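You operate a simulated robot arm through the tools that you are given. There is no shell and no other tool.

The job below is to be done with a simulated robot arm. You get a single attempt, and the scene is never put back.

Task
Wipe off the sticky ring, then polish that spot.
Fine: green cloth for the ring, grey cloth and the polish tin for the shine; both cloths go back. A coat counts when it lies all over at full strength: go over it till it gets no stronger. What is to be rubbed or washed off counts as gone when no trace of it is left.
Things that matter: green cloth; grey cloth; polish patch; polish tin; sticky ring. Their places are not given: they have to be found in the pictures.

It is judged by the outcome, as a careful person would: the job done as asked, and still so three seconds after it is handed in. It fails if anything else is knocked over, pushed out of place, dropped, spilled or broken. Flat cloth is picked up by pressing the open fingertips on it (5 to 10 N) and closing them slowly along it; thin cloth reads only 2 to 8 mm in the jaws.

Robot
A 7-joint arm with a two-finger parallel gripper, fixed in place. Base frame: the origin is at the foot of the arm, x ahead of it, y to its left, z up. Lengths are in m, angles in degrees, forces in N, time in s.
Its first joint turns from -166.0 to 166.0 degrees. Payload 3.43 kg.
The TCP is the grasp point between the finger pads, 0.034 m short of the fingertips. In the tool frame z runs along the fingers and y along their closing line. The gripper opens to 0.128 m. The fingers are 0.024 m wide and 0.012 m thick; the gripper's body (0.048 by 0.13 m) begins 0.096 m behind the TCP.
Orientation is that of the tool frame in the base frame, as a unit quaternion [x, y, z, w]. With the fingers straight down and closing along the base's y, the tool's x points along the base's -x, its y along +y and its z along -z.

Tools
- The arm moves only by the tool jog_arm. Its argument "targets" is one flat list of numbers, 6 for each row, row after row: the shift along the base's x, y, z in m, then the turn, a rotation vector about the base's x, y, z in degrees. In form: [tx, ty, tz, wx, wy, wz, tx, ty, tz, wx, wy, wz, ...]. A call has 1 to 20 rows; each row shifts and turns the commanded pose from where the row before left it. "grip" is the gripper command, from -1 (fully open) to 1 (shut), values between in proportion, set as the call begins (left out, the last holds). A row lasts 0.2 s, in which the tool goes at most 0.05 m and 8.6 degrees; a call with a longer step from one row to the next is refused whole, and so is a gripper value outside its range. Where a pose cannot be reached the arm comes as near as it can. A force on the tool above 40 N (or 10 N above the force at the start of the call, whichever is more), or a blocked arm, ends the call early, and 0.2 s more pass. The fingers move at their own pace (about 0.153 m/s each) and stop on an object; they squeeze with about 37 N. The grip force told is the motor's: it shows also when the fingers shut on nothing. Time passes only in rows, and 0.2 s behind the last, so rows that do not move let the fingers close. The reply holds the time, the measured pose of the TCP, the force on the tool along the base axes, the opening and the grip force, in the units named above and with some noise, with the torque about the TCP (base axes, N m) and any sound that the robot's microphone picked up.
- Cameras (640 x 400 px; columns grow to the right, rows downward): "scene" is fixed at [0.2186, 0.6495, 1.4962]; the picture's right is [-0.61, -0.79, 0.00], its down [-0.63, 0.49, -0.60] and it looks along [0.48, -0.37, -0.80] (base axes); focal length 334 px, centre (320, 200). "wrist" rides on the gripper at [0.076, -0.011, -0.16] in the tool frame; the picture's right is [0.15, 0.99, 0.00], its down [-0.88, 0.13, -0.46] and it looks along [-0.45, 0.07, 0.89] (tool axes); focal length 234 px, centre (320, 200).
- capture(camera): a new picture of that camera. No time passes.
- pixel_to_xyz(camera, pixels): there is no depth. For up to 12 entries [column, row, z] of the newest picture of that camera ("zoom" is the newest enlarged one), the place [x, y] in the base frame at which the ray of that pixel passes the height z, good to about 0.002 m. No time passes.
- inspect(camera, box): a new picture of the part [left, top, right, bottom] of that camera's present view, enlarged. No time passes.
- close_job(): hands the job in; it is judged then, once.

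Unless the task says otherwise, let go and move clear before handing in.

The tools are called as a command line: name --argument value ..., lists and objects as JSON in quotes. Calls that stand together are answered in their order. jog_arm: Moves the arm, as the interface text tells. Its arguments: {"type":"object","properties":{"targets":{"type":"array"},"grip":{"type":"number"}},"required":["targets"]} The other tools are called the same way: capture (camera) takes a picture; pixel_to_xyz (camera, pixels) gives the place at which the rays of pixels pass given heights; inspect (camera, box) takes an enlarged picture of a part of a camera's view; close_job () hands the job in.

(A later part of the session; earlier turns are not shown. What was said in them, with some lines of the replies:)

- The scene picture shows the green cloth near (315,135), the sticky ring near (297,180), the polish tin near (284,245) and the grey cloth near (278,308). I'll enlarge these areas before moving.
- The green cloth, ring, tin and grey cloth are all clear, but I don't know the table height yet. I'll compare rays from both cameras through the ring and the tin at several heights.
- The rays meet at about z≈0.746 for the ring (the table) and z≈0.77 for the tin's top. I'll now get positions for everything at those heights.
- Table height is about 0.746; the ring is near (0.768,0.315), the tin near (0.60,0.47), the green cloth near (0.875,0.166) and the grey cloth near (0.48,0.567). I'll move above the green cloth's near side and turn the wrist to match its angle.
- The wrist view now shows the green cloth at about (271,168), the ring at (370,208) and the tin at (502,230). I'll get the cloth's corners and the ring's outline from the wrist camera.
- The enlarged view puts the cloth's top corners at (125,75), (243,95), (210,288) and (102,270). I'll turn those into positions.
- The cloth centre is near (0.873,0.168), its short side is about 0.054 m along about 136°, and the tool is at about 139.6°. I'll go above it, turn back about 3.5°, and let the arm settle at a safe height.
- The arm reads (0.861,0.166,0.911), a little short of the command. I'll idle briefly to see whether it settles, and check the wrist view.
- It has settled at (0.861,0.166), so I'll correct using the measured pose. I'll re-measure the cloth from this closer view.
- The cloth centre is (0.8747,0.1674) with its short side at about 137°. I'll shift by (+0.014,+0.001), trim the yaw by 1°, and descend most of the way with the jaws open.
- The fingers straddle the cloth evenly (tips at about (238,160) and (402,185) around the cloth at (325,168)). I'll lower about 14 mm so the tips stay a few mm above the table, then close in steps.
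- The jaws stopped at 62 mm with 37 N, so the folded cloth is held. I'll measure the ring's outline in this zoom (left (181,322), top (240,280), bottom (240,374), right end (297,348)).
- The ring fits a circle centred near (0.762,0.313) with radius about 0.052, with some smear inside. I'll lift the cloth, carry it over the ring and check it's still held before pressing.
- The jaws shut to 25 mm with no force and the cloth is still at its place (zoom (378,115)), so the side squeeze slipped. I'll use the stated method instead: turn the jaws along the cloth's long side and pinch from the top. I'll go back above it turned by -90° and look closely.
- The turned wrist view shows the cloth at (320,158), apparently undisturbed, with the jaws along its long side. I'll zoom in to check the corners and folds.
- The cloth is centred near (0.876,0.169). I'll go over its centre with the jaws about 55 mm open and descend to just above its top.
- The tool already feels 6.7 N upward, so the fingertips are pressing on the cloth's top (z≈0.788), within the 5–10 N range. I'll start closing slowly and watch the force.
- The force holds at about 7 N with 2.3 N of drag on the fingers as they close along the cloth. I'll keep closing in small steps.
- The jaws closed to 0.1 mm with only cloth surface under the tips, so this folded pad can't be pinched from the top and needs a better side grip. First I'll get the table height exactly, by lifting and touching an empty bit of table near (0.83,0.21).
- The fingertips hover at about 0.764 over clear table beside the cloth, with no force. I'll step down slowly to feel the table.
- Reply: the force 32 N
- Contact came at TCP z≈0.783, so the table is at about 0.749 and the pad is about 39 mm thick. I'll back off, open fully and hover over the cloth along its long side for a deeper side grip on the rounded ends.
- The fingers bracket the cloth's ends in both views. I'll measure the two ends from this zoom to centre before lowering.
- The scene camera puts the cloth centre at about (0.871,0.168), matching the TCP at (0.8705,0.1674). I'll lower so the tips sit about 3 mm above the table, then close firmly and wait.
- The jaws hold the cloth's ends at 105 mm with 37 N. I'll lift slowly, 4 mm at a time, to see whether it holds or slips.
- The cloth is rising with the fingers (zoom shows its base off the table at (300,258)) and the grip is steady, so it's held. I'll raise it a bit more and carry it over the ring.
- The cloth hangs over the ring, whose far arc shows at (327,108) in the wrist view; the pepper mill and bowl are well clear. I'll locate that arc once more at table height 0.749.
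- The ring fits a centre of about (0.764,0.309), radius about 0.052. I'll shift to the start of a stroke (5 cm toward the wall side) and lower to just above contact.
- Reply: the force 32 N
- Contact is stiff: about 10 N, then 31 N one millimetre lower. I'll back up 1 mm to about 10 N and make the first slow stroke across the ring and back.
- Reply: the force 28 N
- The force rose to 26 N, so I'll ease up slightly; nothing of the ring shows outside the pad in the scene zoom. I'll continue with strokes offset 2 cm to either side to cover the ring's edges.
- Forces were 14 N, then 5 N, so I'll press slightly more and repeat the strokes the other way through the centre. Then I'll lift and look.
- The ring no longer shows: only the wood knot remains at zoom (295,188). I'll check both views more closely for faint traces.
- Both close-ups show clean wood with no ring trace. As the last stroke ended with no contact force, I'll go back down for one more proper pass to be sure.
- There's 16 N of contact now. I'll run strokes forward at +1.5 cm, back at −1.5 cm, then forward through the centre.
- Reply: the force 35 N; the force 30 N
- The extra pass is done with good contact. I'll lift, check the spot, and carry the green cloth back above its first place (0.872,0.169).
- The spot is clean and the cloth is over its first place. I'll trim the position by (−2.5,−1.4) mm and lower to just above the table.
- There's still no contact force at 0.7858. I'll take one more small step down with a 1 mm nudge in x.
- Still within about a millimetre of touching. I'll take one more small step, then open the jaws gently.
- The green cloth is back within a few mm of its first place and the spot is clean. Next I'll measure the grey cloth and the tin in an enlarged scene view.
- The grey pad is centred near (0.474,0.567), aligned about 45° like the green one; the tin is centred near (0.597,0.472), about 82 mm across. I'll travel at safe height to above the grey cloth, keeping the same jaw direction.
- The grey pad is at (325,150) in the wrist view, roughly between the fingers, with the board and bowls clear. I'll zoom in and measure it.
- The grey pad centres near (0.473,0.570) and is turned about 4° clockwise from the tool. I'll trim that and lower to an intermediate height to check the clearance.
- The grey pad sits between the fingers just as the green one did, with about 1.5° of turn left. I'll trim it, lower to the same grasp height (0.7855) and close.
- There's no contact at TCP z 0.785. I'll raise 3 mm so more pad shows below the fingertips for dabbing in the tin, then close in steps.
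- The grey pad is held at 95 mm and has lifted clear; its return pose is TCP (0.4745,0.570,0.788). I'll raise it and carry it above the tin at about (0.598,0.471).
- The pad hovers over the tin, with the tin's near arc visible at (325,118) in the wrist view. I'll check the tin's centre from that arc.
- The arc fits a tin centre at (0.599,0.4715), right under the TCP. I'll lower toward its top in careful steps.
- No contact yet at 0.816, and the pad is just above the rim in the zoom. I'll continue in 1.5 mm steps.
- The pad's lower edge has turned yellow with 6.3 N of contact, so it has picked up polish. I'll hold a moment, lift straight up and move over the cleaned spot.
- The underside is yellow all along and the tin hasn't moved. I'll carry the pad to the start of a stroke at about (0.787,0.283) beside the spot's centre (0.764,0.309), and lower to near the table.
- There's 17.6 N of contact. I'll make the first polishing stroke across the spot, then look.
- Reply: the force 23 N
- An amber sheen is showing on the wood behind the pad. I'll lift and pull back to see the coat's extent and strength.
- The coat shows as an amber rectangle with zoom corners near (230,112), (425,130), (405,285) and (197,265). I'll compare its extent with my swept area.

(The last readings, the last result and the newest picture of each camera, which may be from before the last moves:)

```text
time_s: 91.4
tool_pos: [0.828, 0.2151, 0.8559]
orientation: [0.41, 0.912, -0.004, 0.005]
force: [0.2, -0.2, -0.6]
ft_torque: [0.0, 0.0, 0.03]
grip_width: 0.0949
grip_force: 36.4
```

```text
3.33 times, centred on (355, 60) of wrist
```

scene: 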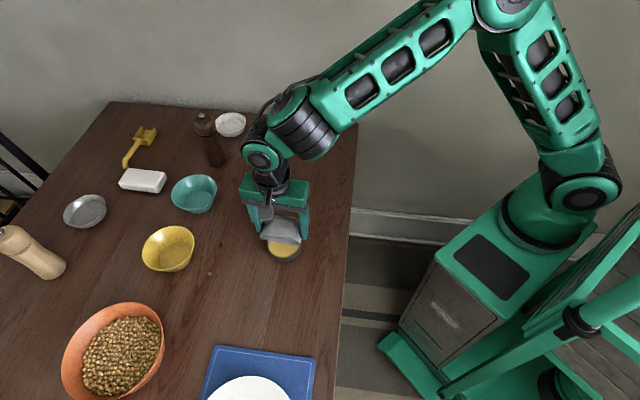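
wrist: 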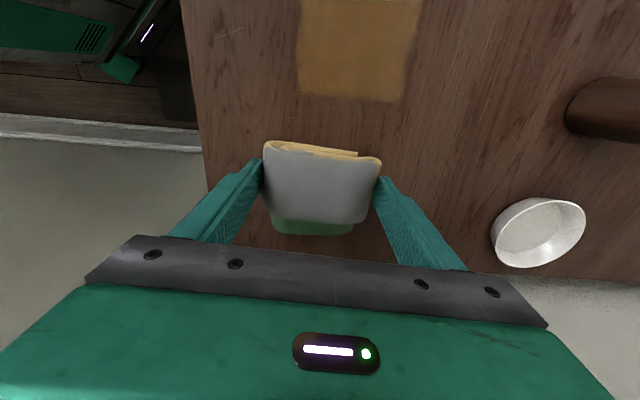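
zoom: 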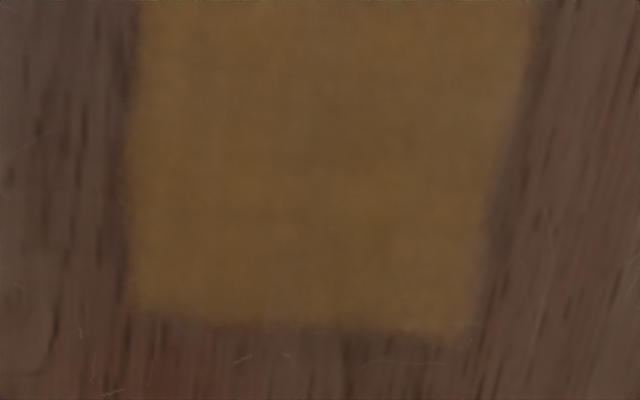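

The coat is a 105 mm square centred at (0.763,0.310) and aligned at 45°, so that's the polish patch; my strokes covered all of it. Its strength looks slightly uneven, so I'll turn the tool 3.5° to line up and go back for more passes.

jog_arm --targets '[-0.0164, 0.0315, 0, 0, 0, 1.75, -0.0164, 0.0315, -0.02, 0, 0, 1.75, 0, 0, -0.02, 0, 0, 0, 0, 0, -0.02, 0, 0, 0, 0, 0, -0.005, 0, 0, 0, 0, 0, 0, 0, 0, 0, 0, 0, 0, 0, 0, 0]'

jog_arm --targets '[0, 0, -0.0015, 0, 0, 0, 0, 0, 0, 0, 0, 0]'

jog_arm --targets '[0, 0, -0.001, 0, 0, 0, 0, 0, 0, 0, 0, 0]'

```text
time_s: 93.0
tool_pos: [0.7959, 0.2781, 0.7916]
orientation: [0.383, 0.924, -0.003, 0.005]
force: [0.0, 0.6, -1.4]
ft_torque: [0.0, 0.03, -0.01]
grip_width: 0.0947
grip_force: 37.0
```

```text
time_s: 93.6
tool_pos: [0.7969, 0.2766, 0.7905]
orientation: [0.383, 0.924, -0.003, 0.006]
force: [0.0, 0.3, -0.6]
ft_torque: [0.01, 0.0, -0.03]
grip_width: 0.0947
grip_force: 37.1
```

```text
time_s: 94.2
tool_pos: [0.7958, 0.2783, 0.7896]
orientation: [0.382, 0.924, -0.004, 0.006]
force: [-0.2, 0.2, 0.2]
ft_torque: [0.05, 0.01, 0.0]
grip_width: 0.0946
grip_force: 36.9
```

jog_arm --targets '[0, 0, -0.001, 0, 0, 0, 0, 0, 0, 0, 0, 0]'

jog_arm --targets '[0, 0, -0.001, 0, 0, 0, 0, 0, 0, 0, 0, 0]'

```text
time_s: 94.8
tool_pos: [0.7962, 0.2759, 0.7895]
orientation: [0.383, 0.924, -0.003, 0.005]
force: [0.2, 0.4, -0.1]
ft_torque: [0.0, 0.05, -0.01]
grip_width: 0.0947
grip_force: 37.2
```

```text
time_s: 95.4
tool_pos: [0.7951, 0.2758, 0.7869]
orientation: [0.382, 0.924, -0.003, 0.005]
force: [0.6, -0.3, -0.7]
ft_torque: [0.02, 0.02, -0.03]
grip_width: 0.0949
grip_force: 37.2
```

jog_arm --targets '[0, 0, -0.0007, 0, 0, 0, 0, 0, 0, 0, 0, 0]'

jog_arm --targets '[0, 0, -0.0005, 0, 0, 0, 0, 0, 0, 0, 0, 0]'

```text
time_s: 96.0
tool_pos: [0.7963, 0.2771, 0.7887]
orientation: [0.382, 0.924, -0.002, 0.005]
force: [-1.5, -2.1, 6.3]
ft_torque: [-0.07, 0.06, -0.02]
grip_width: 0.0946
grip_force: 36.2
```

```text
time_s: 96.6
tool_pos: [0.7961, 0.2779, 0.7878]
orientation: [0.383, 0.924, -0.003, 0.005]
force: [-2.6, -4.2, 15.4]
ft_torque: [-0.25, 0.2, -0.03]
grip_width: 0.0951
grip_force: 36.6
```

Contact is 15 N. I'll run long strokes over the whole patch: centre forward, +2 cm back, −2 cm forward.

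jog_arm --targets '[-0.0106, 0.0106, 0, 0, 0, 0, -0.0106, 0.0106, 0, 0, 0, 0, -0.0106, 0.0106, 0, 0, 0, 0, -0.0106, 0.0106, 0, 0, 0, 0, -0.0106, 0.0106, 0, 0, 0, 0, -0.0106, 0.0106, 0, 0, 0, 0]'

jog_arm --targets '[0.0141, 0.0141, 0, 0, 0, 0, 0.0106, -0.0106, 0, 0, 0, 0, 0.0106, -0.0106, 0, 0, 0, 0, 0.0106, -0.0106, 0, 0, 0, 0, 0.0106, -0.0106, 0, 0, 0, 0, 0.0106, -0.0106, 0, 0, 0, 0, 0.0106, -0.0106, 0, 0, 0, 0]'

jog_arm --targets '[-0.0141, -0.0141, 0, 0, 0, 0, -0.0141, -0.0141, 0, 0, 0, 0, -0.0106, 0.0106, 0, 0, 0, 0, -0.0106, 0.0106, 0, 0, 0, 0, -0.0106, 0.0106, 0, 0, 0, 0, -0.0106, 0.0106, 0, 0, 0, 0, -0.0106, 0.0106, 0, 0, 0, 0, -0.0106, 0.0106, 0, 0, 0, 0]'

```text
time_s: 98.0
tool_pos: [0.7323, 0.341, 0.788]
orientation: [0.383, 0.924, -0.003, 0.006]
force: [8.1, -7.2, 29.1]
ft_torque: [-0.16, -0.43, 0.0]
grip_width: 0.0946
grip_force: 37.0
```

```text
time_s: 99.6
tool_pos: [0.8096, 0.29, 0.7868]
orientation: [0.383, 0.924, -0.003, 0.006]
force: [-1.7, 1.4, 11.0]
ft_torque: [0.32, -0.04, 0.0]
grip_width: 0.0947
grip_force: 37.3
```

```text
time_s: 101.4
tool_pos: [0.7166, 0.3263, 0.7882]
orientation: [0.382, 0.924, -0.003, 0.004]
force: [-0.3, -1.2, 4.5]
ft_torque: [0.09, -0.16, -0.01]
grip_width: 0.0948
grip_force: 36.8
```

The force is lower on the near side (4.5 N), so I'll press a touch more there and return over it, then re-cover the centre.

jog_arm --targets '[0, 0, -0.0006, 0, 0, 0, 0.0106, -0.0106, 0, 0, 0, 0, 0.0106, -0.0106, 0, 0, 0, 0, 0.0106, -0.0106, 0, 0, 0, 0, 0.0106, -0.0106, 0, 0, 0, 0, 0.0106, -0.0106, 0, 0, 0, 0, 0.0106, -0.0106, 0, 0, 0, 0]'

jog_arm --targets '[0.0141, 0.0141, 0.0003, 0, 0, 0, -0.0106, 0.0106, 0, 0, 0, 0, -0.0106, 0.0106, 0, 0, 0, 0, -0.0106, 0.0106, 0, 0, 0, 0, -0.0106, 0.0106, 0, 0, 0, 0, -0.0106, 0.0106, 0, 0, 0, 0, -0.0106, 0.0106, 0, 0, 0, 0]'

jog_arm --targets '[0, 0, 0.02, 0, 0, 0, 0, 0, 0.03, 0, 0, 0, 0, 0, 0.02, 0, 0, 0, 0.0212, -0.0212, 0, 0, 0, 0, 0.0212, -0.0212, 0, 0, 0, 0, 0.0212, -0.0212, 0, 0, 0, 0, 0.0212, -0.0212, 0, 0, 0, 0, 0.0212, -0.0212, 0, 0, 0, 0, 0, 0, 0, 0, 0, 0]'

capture --camera "wrist"

inspect --camera "scene" --box '[260, 145, 340, 215]'

inspect --camera "wrist" --box '[260, 0, 450, 120]'

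```text
time_s: 103.0
tool_pos: [0.7819, 0.2652, 0.7866]
orientation: [0.382, 0.924, -0.001, 0.005]
force: [-7.2, 6.8, 25.4]
ft_torque: [0.08, 0.38, -0.1]
grip_width: 0.0946
grip_force: 37.0
```

```text
time_s: 104.6
tool_pos: [0.7306, 0.3418, 0.787]
orientation: [0.382, 0.924, -0.003, 0.004]
force: [5.1, -4.9, 18.4]
ft_torque: [-0.09, -0.34, 0.05]
grip_width: 0.0947
grip_force: 37.1
```

```text
time_s: 106.6
tool_pos: [0.8379, 0.2358, 0.8556]
orientation: [0.382, 0.924, -0.003, 0.005]
force: [-0.1, -0.8, -0.7]
ft_torque: [0.01, 0.01, -0.01]
grip_width: 0.0948
grip_force: 37.0
```

```text
taken
```

wrist: 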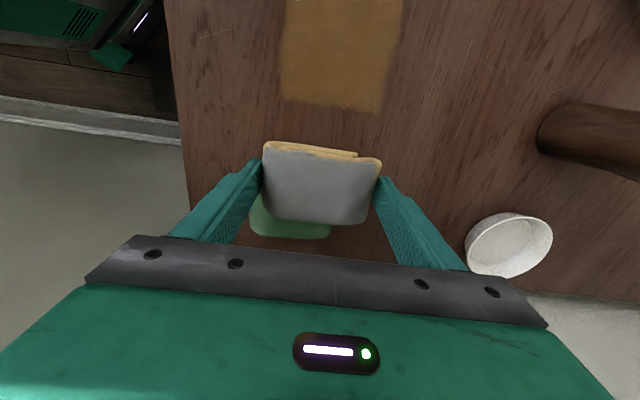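

```text
5.71 times, centred on (300, 180) of scene
```

zoom: 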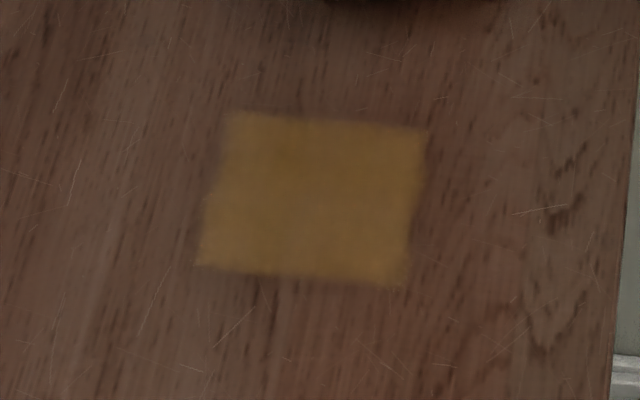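

```text
3.33 times, centred on (355, 60) of wrist
```

zoom: 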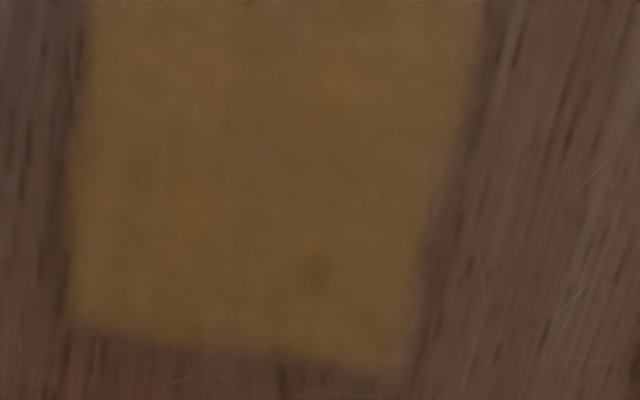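

The coat looks the same as after the first round, so it may be at full strength, but the pad could also have run dry. I'll reload from the tin and do another round so the comparison is certain.

jog_arm --targets '[-0.02, 0.01964, 0, 0, 0, 0, -0.02, 0.01964, 0, 0, 0, 0, -0.02, 0.01964, 0, 0, 0, 0, -0.02, 0.01964, 0, 0, 0, 0, -0.02, 0.01964, 0, 0, 0, 0, -0.02, 0.01964, 0, 0, 0, 0, -0.02, 0.01964, 0, 0, 0, 0, -0.02, 0.01964, 0, 0, 0, 0, -0.02, 0.01964, 0, 0, 0, 0, -0.02, 0.01964, 0, 0, 0, 0, -0.02, 0.01964, 0, 0, 0, 0, -0.02, 0.01964, 0, 0, 0, 0, 0, 0, 0, 0, 0, 0, 0, 0, 0, 0, 0, 0]'

capture --camera "wrist"

inspect --camera "scene" --box '[230, 190, 340, 290]'

inspect --camera "scene" --box '[260, 145, 340, 215]'

```text
time_s: 109.6
tool_pos: [0.5981, 0.4682, 0.8553]
orientation: [0.382, 0.924, -0.003, 0.005]
force: [-0.2, -0.2, -0.1]
ft_torque: [-0.01, -0.01, 0.01]
grip_width: 0.095
grip_force: 36.7
```

```text
taken
```

wrist: 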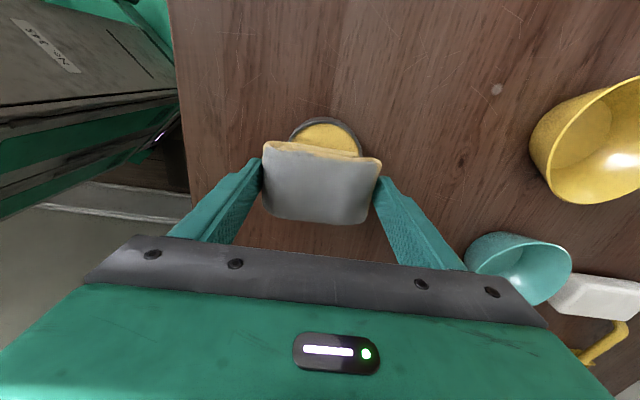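

```text
4.00 times, centred on (285, 240) of scene
```

zoom: 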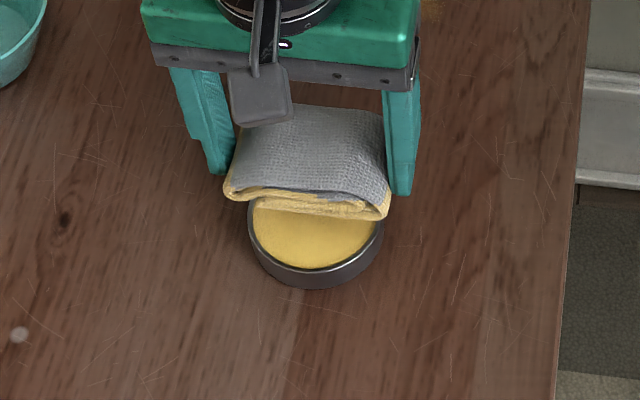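

```text
5.71 times, centred on (300, 180) of scene
```

zoom: 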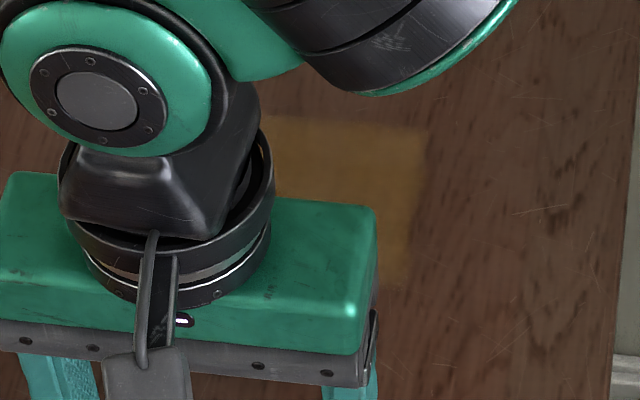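

The tin hasn't moved and the pad is about 3 mm off centre. I'll correct that and dab again gently.

jog_arm --targets '[0, 0.003, -0.015, 0, 0, 0, 0, 0, -0.015, 0, 0, 0, 0, 0, -0.01, 0, 0, 0, 0, 0, -0.002, 0, 0, 0, 0, 0, 0, 0, 0, 0]'

jog_arm --targets '[0, 0, -0.0015, 0, 0, 0, 0, 0, 0, 0, 0, 0]'

jog_arm --targets '[0, 0, -0.001, 0, 0, 0, 0, 0, 0, 0, 0, 0]'

```text
time_s: 110.8
tool_pos: [0.598, 0.4738, 0.8145]
orientation: [0.383, 0.924, -0.002, 0.006]
force: [0.2, -0.3, -0.6]
ft_torque: [0.0, 0.02, 0.02]
grip_width: 0.0948
grip_force: 36.8
```

```text
time_s: 111.4
tool_pos: [0.5981, 0.4733, 0.812]
orientation: [0.384, 0.923, -0.003, 0.005]
force: [-0.3, 0.3, -0.8]
ft_torque: [0.02, 0.0, 0.01]
grip_width: 0.095
grip_force: 37.1
```

```text
time_s: 112.0
tool_pos: [0.5981, 0.4726, 0.8114]
orientation: [0.382, 0.924, -0.002, 0.005]
force: [0.0, 0.0, -0.8]
ft_torque: [0.01, -0.01, 0.02]
grip_width: 0.0944
grip_force: 37.3
```

jog_arm --targets '[0, 0, -0.001, 0, 0, 0, 0, 0, 0, 0, 0, 0]'

jog_arm --targets '[0, 0, -0.0007, 0, 0, 0, 0, 0, 0, 0, 0, 0]'

```text
time_s: 112.6
tool_pos: [0.5982, 0.474, 0.812]
orientation: [0.383, 0.924, -0.002, 0.005]
force: [-0.4, -0.7, -0.7]
ft_torque: [0.05, -0.04, 0.02]
grip_width: 0.0951
grip_force: 36.3
```

```text
time_s: 113.2
tool_pos: [0.5982, 0.4744, 0.8093]
orientation: [0.382, 0.924, -0.003, 0.006]
force: [0.6, 0.2, 0.3]
ft_torque: [0.01, 0.03, -0.01]
grip_width: 0.0947
grip_force: 36.4
```

jog_arm --targets '[0, 0, -0.0007, 0, 0, 0, 0, 0, 0, 0, 0, 0]'

jog_arm --targets '[0, 0, -0.0004, 0, 0, 0, 0, 0, 0, 0, 0, 0]'

```text
time_s: 113.8
tool_pos: [0.5975, 0.4732, 0.8092]
orientation: [0.382, 0.924, -0.002, 0.005]
force: [-0.2, -0.5, 0.2]
ft_torque: [0.02, 0.05, 0.01]
grip_width: 0.0947
grip_force: 36.9
```

```text
time_s: 114.4
tool_pos: [0.5994, 0.4731, 0.8098]
orientation: [0.382, 0.924, -0.002, 0.006]
force: [0.8, 0.3, -0.9]
ft_torque: [0.01, -0.02, -0.01]
grip_width: 0.0947
grip_force: 37.0
```

No contact yet; the pad may have ridden up slightly in the grip. I'll take another two small steps.

jog_arm --targets '[0, 0, -0.0006, 0, 0, 0, 0, 0, 0, 0, 0, 0]'

jog_arm --targets '[0, 0, -0.0005, 0, 0, 0, 0, 0, 0, 0, 0, 0]'

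```text
time_s: 115.0
tool_pos: [0.598, 0.4737, 0.8094]
orientation: [0.382, 0.924, -0.003, 0.005]
force: [-2.2, 0.0, 9.4]
ft_torque: [0.01, 0.05, -0.03]
grip_width: 0.0948
grip_force: 37.0
```

```text
time_s: 115.6
tool_pos: [0.5974, 0.4739, 0.8087]
orientation: [0.381, 0.924, -0.001, 0.006]
force: [-0.4, 0.1, 17.7]
ft_torque: [0.07, -0.03, 0.02]
grip_width: 0.0945
grip_force: 36.8
```

It's reloaded with a firm dab (18 N, straight down). I'll lift off and return to the patch for another full round.

jog_arm --targets '[0, 0, 0.005, 0, 0, 0, 0, 0, 0.02, 0, 0, 0, 0, 0, 0.02, 0, 0, 0, 0.0197, -0.0195, 0, 0, 0, 0, 0.0197, -0.0195, 0, 0, 0, 0, 0.0197, -0.0195, 0, 0, 0, 0, 0.0197, -0.0195, 0, 0, 0, 0, 0.0197, -0.0195, 0, 0, 0, 0, 0.0197, -0.0195, 0, 0, 0, 0, 0.0197, -0.0195, 0, 0, 0, 0, 0.0197, -0.0195, 0, 0, 0, 0, 0.0197, -0.0195, 0, 0, 0, 0, 0.0197, -0.0195, 0, 0, 0, 0, 0, 0, 0, 0, 0, 0, 0, 0, 0, 0, 0, 0]'

inspect --camera "scene" --box '[230, 190, 340, 290]'

jog_arm --targets '[0, 0, -0.02, 0, 0, 0, 0, 0, -0.02, 0, 0, 0, 0, 0, -0.02, 0, 0, 0, 0, 0, -0.003, 0, 0, 0, 0, 0, 0, 0, 0, 0, 0, 0, 0, 0, 0, 0]'

```text
time_s: 118.8
tool_pos: [0.7965, 0.2784, 0.8519]
orientation: [0.383, 0.924, -0.002, 0.005]
force: [-0.4, -0.1, -1.2]
ft_torque: [0.01, -0.01, 0.03]
grip_width: 0.0948
grip_force: 36.9
```

```text
4.00 times, centred on (285, 240) of scene
```

zoom: 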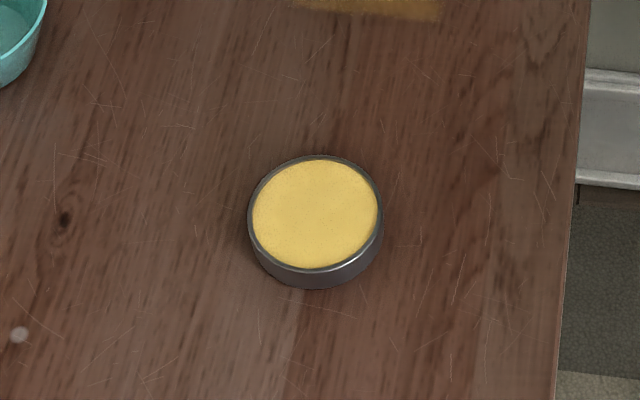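

```text
time_s: 120.2
tool_pos: [0.7951, 0.2781, 0.7897]
orientation: [0.383, 0.924, -0.003, 0.006]
force: [0.1, 0.5, -1.3]
ft_torque: [0.02, 0.0, -0.02]
grip_width: 0.0948
grip_force: 37.3
```

The tin is in its place, and the pad is just above the table at the start of the patch. I'll step down to contact.

jog_arm --targets '[0, 0, -0.0015, 0, 0, 0, 0, 0, 0, 0, 0, 0]'

jog_arm --targets '[0, 0, -0.0008, 0, 0, 0, 0, 0, 0, 0, 0, 0]'

jog_arm --targets '[0, 0, -0.0006, 0, 0, 0, 0, 0, 0, 0, 0, 0]'

```text
time_s: 120.8
tool_pos: [0.7958, 0.2776, 0.7887]
orientation: [0.383, 0.924, -0.003, 0.006]
force: [0.0, -0.7, -0.3]
ft_torque: [-0.02, -0.02, 0.02]
grip_width: 0.0949
grip_force: 37.0
```

```text
time_s: 121.4
tool_pos: [0.7963, 0.2779, 0.7886]
orientation: [0.382, 0.924, -0.002, 0.005]
force: [-0.6, 0.0, -0.7]
ft_torque: [-0.02, -0.01, -0.03]
grip_width: 0.0948
grip_force: 36.6
```

```text
time_s: 122.0
tool_pos: [0.795, 0.2774, 0.7877]
orientation: [0.383, 0.924, -0.003, 0.006]
force: [0.7, 0.1, 0.0]
ft_torque: [0.0, 0.0, -0.02]
grip_width: 0.0948
grip_force: 37.6
```

jog_arm --targets '[0, 0, -0.0006, 0, 0, 0, 0, 0, 0, 0, 0, 0]'

jog_arm --targets '[0, 0, -0.0006, 0, 0, 0, 0, 0, 0, 0, 0, 0]'

```text
time_s: 122.6
tool_pos: [0.7942, 0.2787, 0.787]
orientation: [0.382, 0.924, -0.003, 0.006]
force: [-0.5, -1.2, 6.4]
ft_torque: [-0.02, 0.06, 0.0]
grip_width: 0.0949
grip_force: 37.1
```

```text
time_s: 123.2
tool_pos: [0.7944, 0.2793, 0.7864]
orientation: [0.383, 0.924, -0.002, 0.005]
force: [-1.6, -1.0, 12.8]
ft_torque: [-0.11, 0.12, 0.0]
grip_width: 0.0947
grip_force: 36.6
```

There's 13 N of contact. I'll run the full set of strokes again: centre, +2 cm, −2 cm both ways, and centre.

jog_arm --targets '[-0.0106, 0.0106, 0, 0, 0, 0, -0.0106, 0.0106, 0, 0, 0, 0, -0.0106, 0.0106, 0, 0, 0, 0, -0.0106, 0.0106, 0, 0, 0, 0, -0.0106, 0.0106, 0, 0, 0, 0, -0.0106, 0.0106, 0, 0, 0, 0]'

jog_arm --targets '[0.0141, 0.0141, 0, 0, 0, 0, 0.0106, -0.0106, 0, 0, 0, 0, 0.0106, -0.0106, 0, 0, 0, 0, 0.0106, -0.0106, 0, 0, 0, 0, 0.0106, -0.0106, 0, 0, 0, 0, 0.0106, -0.0106, 0, 0, 0, 0, 0.0106, -0.0106, 0, 0, 0, 0]'

jog_arm --targets '[-0.0141, -0.0141, 0, 0, 0, 0, -0.0141, -0.0141, -0.0004, 0, 0, 0, -0.0106, 0.0106, 0, 0, 0, 0, -0.0106, 0.0106, 0, 0, 0, 0, -0.0106, 0.0106, 0, 0, 0, 0, -0.0106, 0.0106, 0, 0, 0, 0, -0.0106, 0.0106, 0, 0, 0, 0, -0.0106, 0.0106, 0, 0, 0, 0]'

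jog_arm --targets '[0.0106, -0.0106, 0, 0, 0, 0, 0.0106, -0.0106, 0, 0, 0, 0, 0.0106, -0.0106, 0, 0, 0, 0, 0.0106, -0.0106, 0, 0, 0, 0, 0.0106, -0.0106, 0, 0, 0, 0, 0.0106, -0.0106, 0, 0, 0, 0]'

jog_arm --targets '[0.0141, 0.0141, 0, 0, 0, 0, -0.0106, 0.0106, 0, 0, 0, 0, -0.0106, 0.0106, 0, 0, 0, 0, -0.0106, 0.0106, 0, 0, 0, 0, -0.0106, 0.0106, 0, 0, 0, 0, -0.0106, 0.0106, 0, 0, 0, 0, -0.0106, 0.0106, 0, 0, 0, 0]'

```text
time_s: 124.6
tool_pos: [0.7313, 0.3413, 0.786]
orientation: [0.383, 0.924, -0.003, 0.006]
force: [7.7, -8.0, 28.2]
ft_torque: [-0.28, -0.23, 0.02]
grip_width: 0.0946
grip_force: 36.8
```

```text
time_s: 126.2
tool_pos: [0.8102, 0.2914, 0.7864]
orientation: [0.382, 0.924, -0.002, 0.006]
force: [-6.8, 5.8, 20.1]
ft_torque: [0.21, 0.29, -0.06]
grip_width: 0.095
grip_force: 36.8
```

```text
time_s: 128.0
tool_pos: [0.7172, 0.3284, 0.7849]
orientation: [0.383, 0.924, -0.002, 0.006]
force: [8.4, -10.2, 33.0]
ft_torque: [-0.41, -0.26, 0.08]
grip_width: 0.0948
grip_force: 36.9
```

```text
time_s: 129.4
tool_pos: [0.7826, 0.2642, 0.7852]
orientation: [0.383, 0.924, -0.003, 0.005]
force: [-6.0, 4.4, 19.2]
ft_torque: [0.42, 0.05, 0.06]
grip_width: 0.0951
grip_force: 36.8
```

```text
time_s: 131.0
tool_pos: [0.7311, 0.3437, 0.7859]
orientation: [0.381, 0.924, -0.003, 0.004]
force: [-0.6, 0.3, 3.3]
ft_torque: [0.09, -0.11, -0.02]
grip_width: 0.0946
grip_force: 36.9
```

All strokes had real contact. I'll lift and move to the same viewing pose as before to compare the coat.

jog_arm --targets '[0, 0, 0.02, 0, 0, 0, 0, 0, 0.03, 0, 0, 0, 0, 0, 0.02, 0, 0, 0, 0.0212, -0.0212, 0, 0, 0, 0, 0.0212, -0.0212, 0, 0, 0, 0, 0.0212, -0.0212, 0, 0, 0, 0, 0.0212, -0.0212, 0, 0, 0, 0, 0.0212, -0.0212, 0, 0, 0, 0, 0, 0, 0, 0, 0, 0]'

capture --camera "wrist"

inspect --camera "scene" --box '[260, 145, 340, 215]'

inspect --camera "wrist" --box '[260, 0, 450, 120]'

```text
time_s: 133.0
tool_pos: [0.8381, 0.2369, 0.8563]
orientation: [0.382, 0.924, -0.003, 0.005]
force: [0.8, -0.3, -0.4]
ft_torque: [0.02, -0.02, 0.03]
grip_width: 0.0946
grip_force: 37.4
```

```text
taken
```

wrist: 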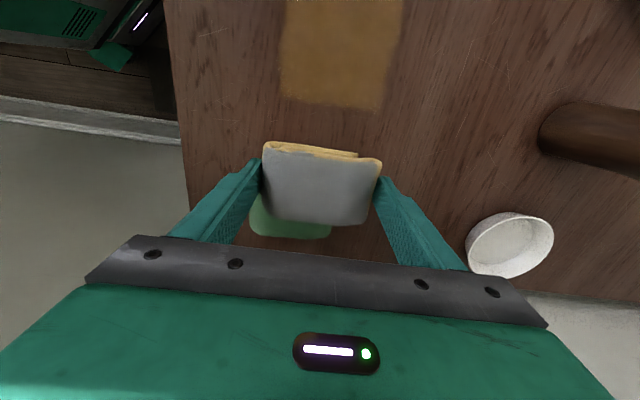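

```text
5.71 times, centred on (300, 180) of scene
```

zoom: 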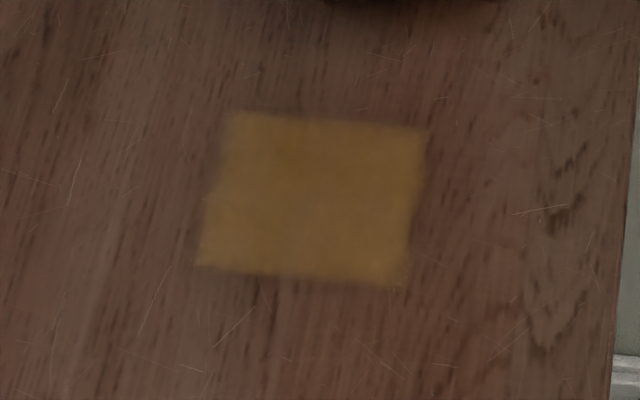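

```text
3.33 times, centred on (355, 60) of wrist
```

zoom: 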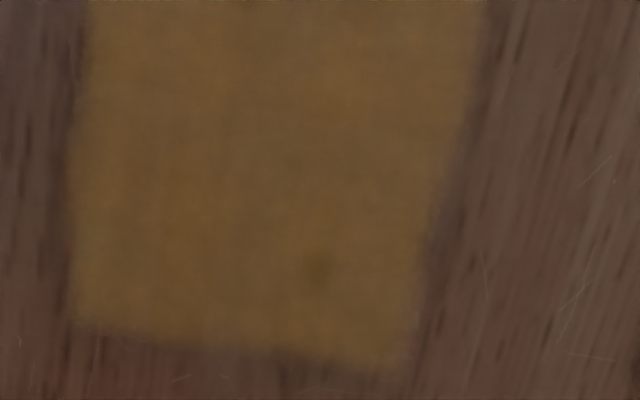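

The coat looks identical to the previous round even after reloading, so it isn't getting any stronger. I'll take one tighter look at the edges and corners.

inspect --camera "scene" --box '[278, 160, 326, 200]'

```text
10.00 times, centred on (302, 180) of scene
```

zoom: 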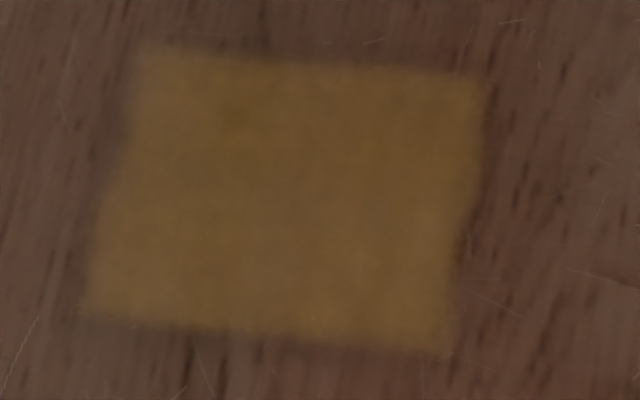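

The coat is even right out to its corners. Now I'll return the grey cloth to its first place at (0.4745,0.570), turning back the 3.5° on the way.

jog_arm --targets '[0, 0, 0.02, 0, 0, 0, -0.0227, 0.0208, 0, 0, 0, -0.5, -0.0227, 0.0208, 0, 0, 0, -0.5, -0.0227, 0.0208, 0, 0, 0, -0.5, -0.0227, 0.0208, 0, 0, 0, -0.5, -0.0227, 0.0208, 0, 0, 0, -0.5, -0.0227, 0.0208, 0, 0, 0, -0.5, -0.0227, 0.0208, 0, 0, 0, -0.5, -0.0227, 0.0208, 0, 0, 0, 0, -0.0227, 0.0208, 0, 0, 0, 0, -0.0227, 0.0208, 0, 0, 0, 0, -0.0227, 0.0208, 0, 0, 0, 0, -0.0227, 0.0208, 0, 0, 0, 0, -0.0227, 0.0208, 0, 0, 0, 0, -0.0227, 0.0208, 0, 0, 0, 0, -0.0227, 0.0208, 0, 0, 0, 0, -0.0227, 0.0208, 0, 0, 0, 0, 0, 0, 0, 0, 0, 0, 0, 0, 0, 0, 0, 0]'

capture --camera "wrist"

capture --camera "scene"

```text
time_s: 137.0
tool_pos: [0.4732, 0.5686, 0.8766]
orientation: [0.412, 0.911, -0.002, 0.006]
force: [0.0, 0.8, -0.5]
ft_torque: [-0.02, -0.02, 0.02]
grip_width: 0.0946
grip_force: 36.9
```

```text
taken
```

wrist: 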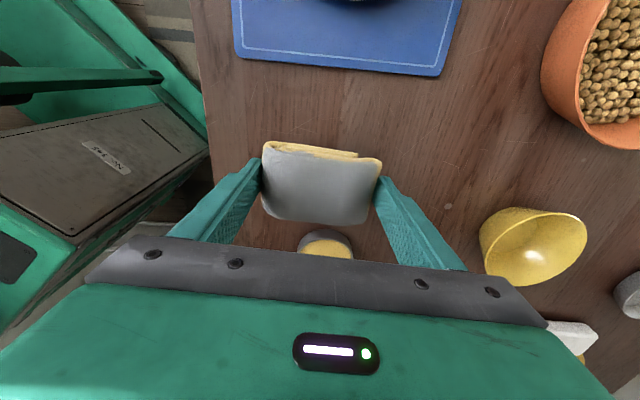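

```text
taken
```

scene: 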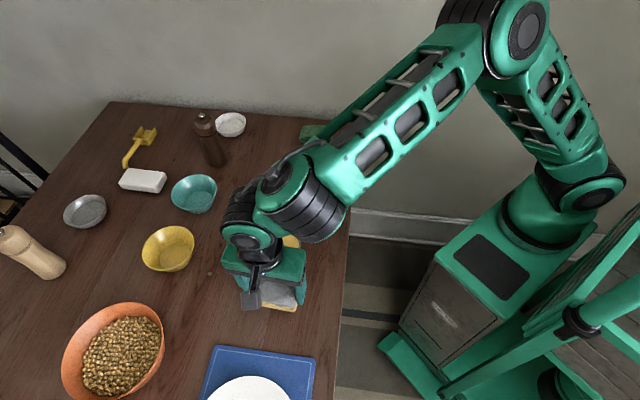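

The pad is over its first place with the board and tin well clear. I'll trim by (+1.2,+1.4) mm and lower to just above the table.

jog_arm --targets '[0.0012, 0.0014, -0.02, 0, 0, 0, 0, 0, -0.02, 0, 0, 0, 0, 0, -0.02, 0, 0, 0, 0, 0, -0.02, 0, 0, 0, 0, 0, -0.006, 0, 0, 0, 0, 0, 0, 0, 0, 0, 0, 0, 0, 0, 0, 0]'

jog_arm --targets '[0, 0, -0.0015, 0, 0, 0, 0, 0, 0, 0, 0, 0]'

jog_arm --targets '[0, 0, -0.001, 0, 0, 0, 0, 0, 0, 0, 0, 0]'

```text
time_s: 138.6
tool_pos: [0.4757, 0.5699, 0.7893]
orientation: [0.411, 0.912, -0.003, 0.006]
force: [0.2, 0.7, 0.7]
ft_torque: [-0.03, 0.0, 0.02]
grip_width: 0.095
grip_force: 36.6
```

```text
time_s: 139.2
tool_pos: [0.4756, 0.5704, 0.7883]
orientation: [0.41, 0.912, -0.002, 0.005]
force: [0.3, 0.6, 0.2]
ft_torque: [-0.01, 0.03, -0.05]
grip_width: 0.0947
grip_force: 37.2
```

```text
time_s: 139.8
tool_pos: [0.4749, 0.5691, 0.7868]
orientation: [0.411, 0.912, -0.002, 0.005]
force: [0.1, 1.0, -0.9]
ft_torque: [-0.01, 0.03, -0.02]
grip_width: 0.0947
grip_force: 36.4
```

jog_arm --targets '[0, 0, -0.0008, 0, 0, 0, 0, 0, 0, 0, 0, 0]'

jog_arm --targets '[0, 0, -0.0006, 0, 0, 0, 0, 0, 0, 0, 0, 0]'

```text
time_s: 140.4
tool_pos: [0.475, 0.5701, 0.7864]
orientation: [0.411, 0.912, -0.003, 0.006]
force: [-0.1, -0.1, -1.2]
ft_torque: [-0.01, -0.01, 0.03]
grip_width: 0.0949
grip_force: 37.4
```

```text
time_s: 141.0
tool_pos: [0.4762, 0.5705, 0.7859]
orientation: [0.41, 0.912, -0.002, 0.005]
force: [0.0, -0.5, 0.5]
ft_torque: [0.01, 0.01, -0.02]
grip_width: 0.0952
grip_force: 37.2
```

It's within about a millimetre of the table. I'll take one more small step, then open gently, lift and look.

jog_arm --targets '[0, 0, -0.0005, 0, 0, 0, 0, 0, 0, 0, 0, 0]'

jog_arm --targets '[0, 0, 0, 0, 0, 0, 0, 0, 0, 0, 0, 0]' --grip -0.58

jog_arm --targets '[0, 0, 0, 0, 0, 0, 0, 0, 0, 0, 0, 0]' --grip -1

jog_arm --targets '[0, 0, 0.015, 0, 0, 0, 0, 0, 0.03, 0, 0, 0, 0, 0, 0.04, 0, 0, 0, 0, 0, 0.04, 0, 0, 0, 0, 0, 0.03, 0, 0, 0, 0, 0, 0, 0, 0, 0]'

capture --camera "wrist"

capture --camera "scene"

```text
time_s: 141.6
tool_pos: [0.4753, 0.5698, 0.7857]
orientation: [0.411, 0.912, -0.002, 0.006]
force: [0.0, 0.4, 3.2]
ft_torque: [0.0, -0.04, 0.01]
grip_width: 0.095
grip_force: 37.5
```

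```text
time_s: 142.2
tool_pos: [0.4752, 0.5703, 0.7859]
orientation: [0.411, 0.912, -0.004, 0.006]
force: [0.9, 0.1, -0.6]
ft_torque: [0.01, 0.0, -0.02]
grip_width: 0.1008
grip_force: 0.0
```

```text
time_s: 142.8
tool_pos: [0.4755, 0.5704, 0.7855]
orientation: [0.411, 0.912, -0.003, 0.006]
force: [-1.5, 0.3, 0.1]
ft_torque: [0.01, -0.02, 0.01]
grip_width: 0.128
grip_force: 0.0
```

```text
time_s: 144.2
tool_pos: [0.4745, 0.5698, 0.9397]
orientation: [0.411, 0.912, -0.004, 0.005]
force: [-0.4, -0.4, 0.1]
ft_torque: [0.0, -0.02, -0.01]
grip_width: 0.1278
grip_force: 0.1
```

```text
taken
```

wrist: 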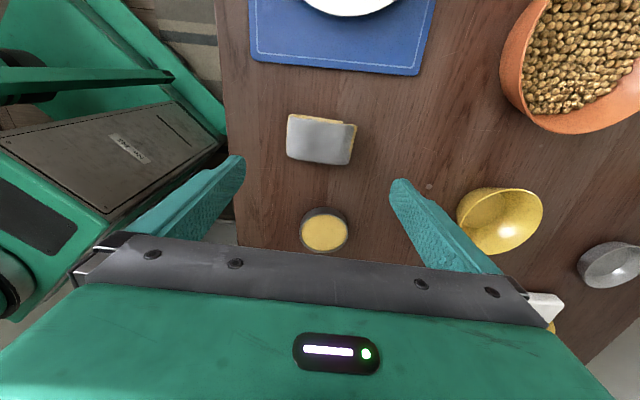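

```text
taken
```

scene: 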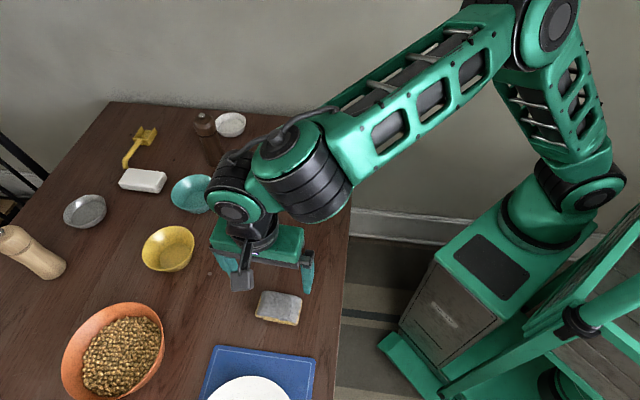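

The grey cloth is back and released. I'll raise the arm and move clear toward its starting area to check the whole table.

jog_arm --targets '[0, 0, 0.03, 0, 0, 0, 0, 0, 0.03, 0, 0, 0, 0.0084, -0.0415, 0, 0, 0, 0, 0.0084, -0.0415, 0, 0, 0, 0, 0.0084, -0.0415, 0, 0, 0, 0, 0.0084, -0.0415, 0, 0, 0, 0, 0.0084, -0.0415, 0, 0, 0, 0, 0.0084, -0.0415, 0, 0, 0, 0, 0.0084, -0.0415, 0, 0, 0, 0, 0.0084, -0.0415, 0, 0, 0, 0, 0.0084, -0.0415, 0, 0, 0, 0, 0.0084, -0.0415, 0, 0, 0, 0, 0, 0, 0, 0, 0, 0]'

capture --camera "scene"

inspect --camera "scene" --box '[230, 220, 340, 340]'

inspect --camera "scene" --box '[240, 100, 370, 210]'

```text
time_s: 147.0
tool_pos: [0.5578, 0.1534, 0.9975]
orientation: [0.41, 0.912, -0.003, 0.005]
force: [0.5, -0.4, -0.2]
ft_torque: [0.02, 0.01, -0.01]
grip_width: 0.128
grip_force: 0.0
```

```text
taken
```

scene: 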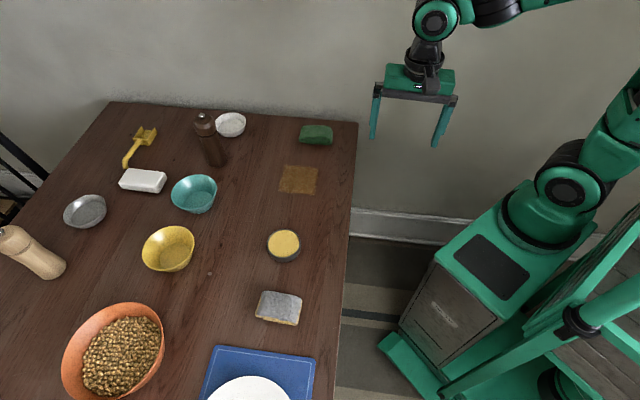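

```text
3.33 times, centred on (285, 280) of scene
```

zoom: 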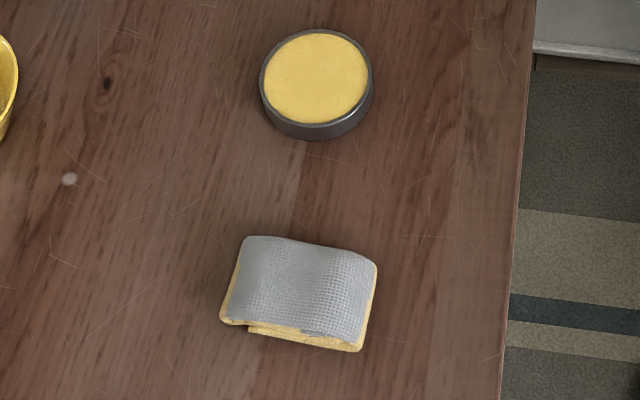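

```text
3.64 times, centred on (305, 155) of scene
```

zoom: 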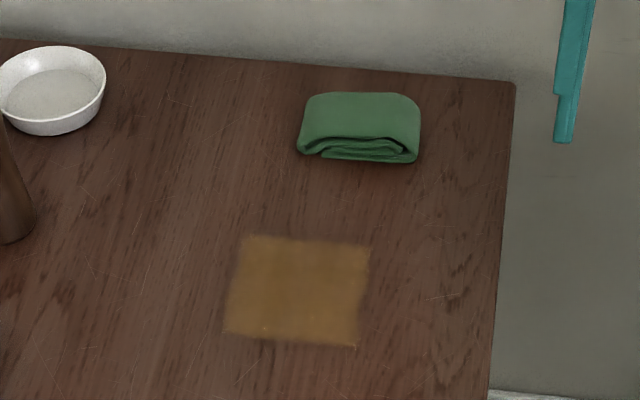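

The full view shows both cloths back in place, the tin unmoved, the ring gone and an even coat on the spot (zoom (295,290)). The gripper is empty and clear of the table, so I'll hand in.

close_job

```text
The job is handed in.
```

The sticky ring is wiped off and the spot is polished. I handed the job in with the gripper empty and clear of the table; I haven't seen a verdict.

- **Ring:** I wiped it with the green cloth until close-ups from both cameras showed no trace, then went over it once more.
- **Shine:** the polish is an even square, about 105 mm across, over the spot where the ring was. I loaded the grey cloth from the tin twice. The coat looked the same after the second loading as before it, so I took that as full strength.
- **Cloths and tin:** the grey cloth is back within about a millimetre of where it started, and the green one within about 4–5 mm. The grey cloth went back with polish still on its underside. The tin hasn't moved, and nothing else looks disturbed.

My first two attempts to pick up the green cloth, squeezing its long sides and then pinching it from above, didn't hold. Gripping its two ends did, and those tries moved the cloth only slightly.
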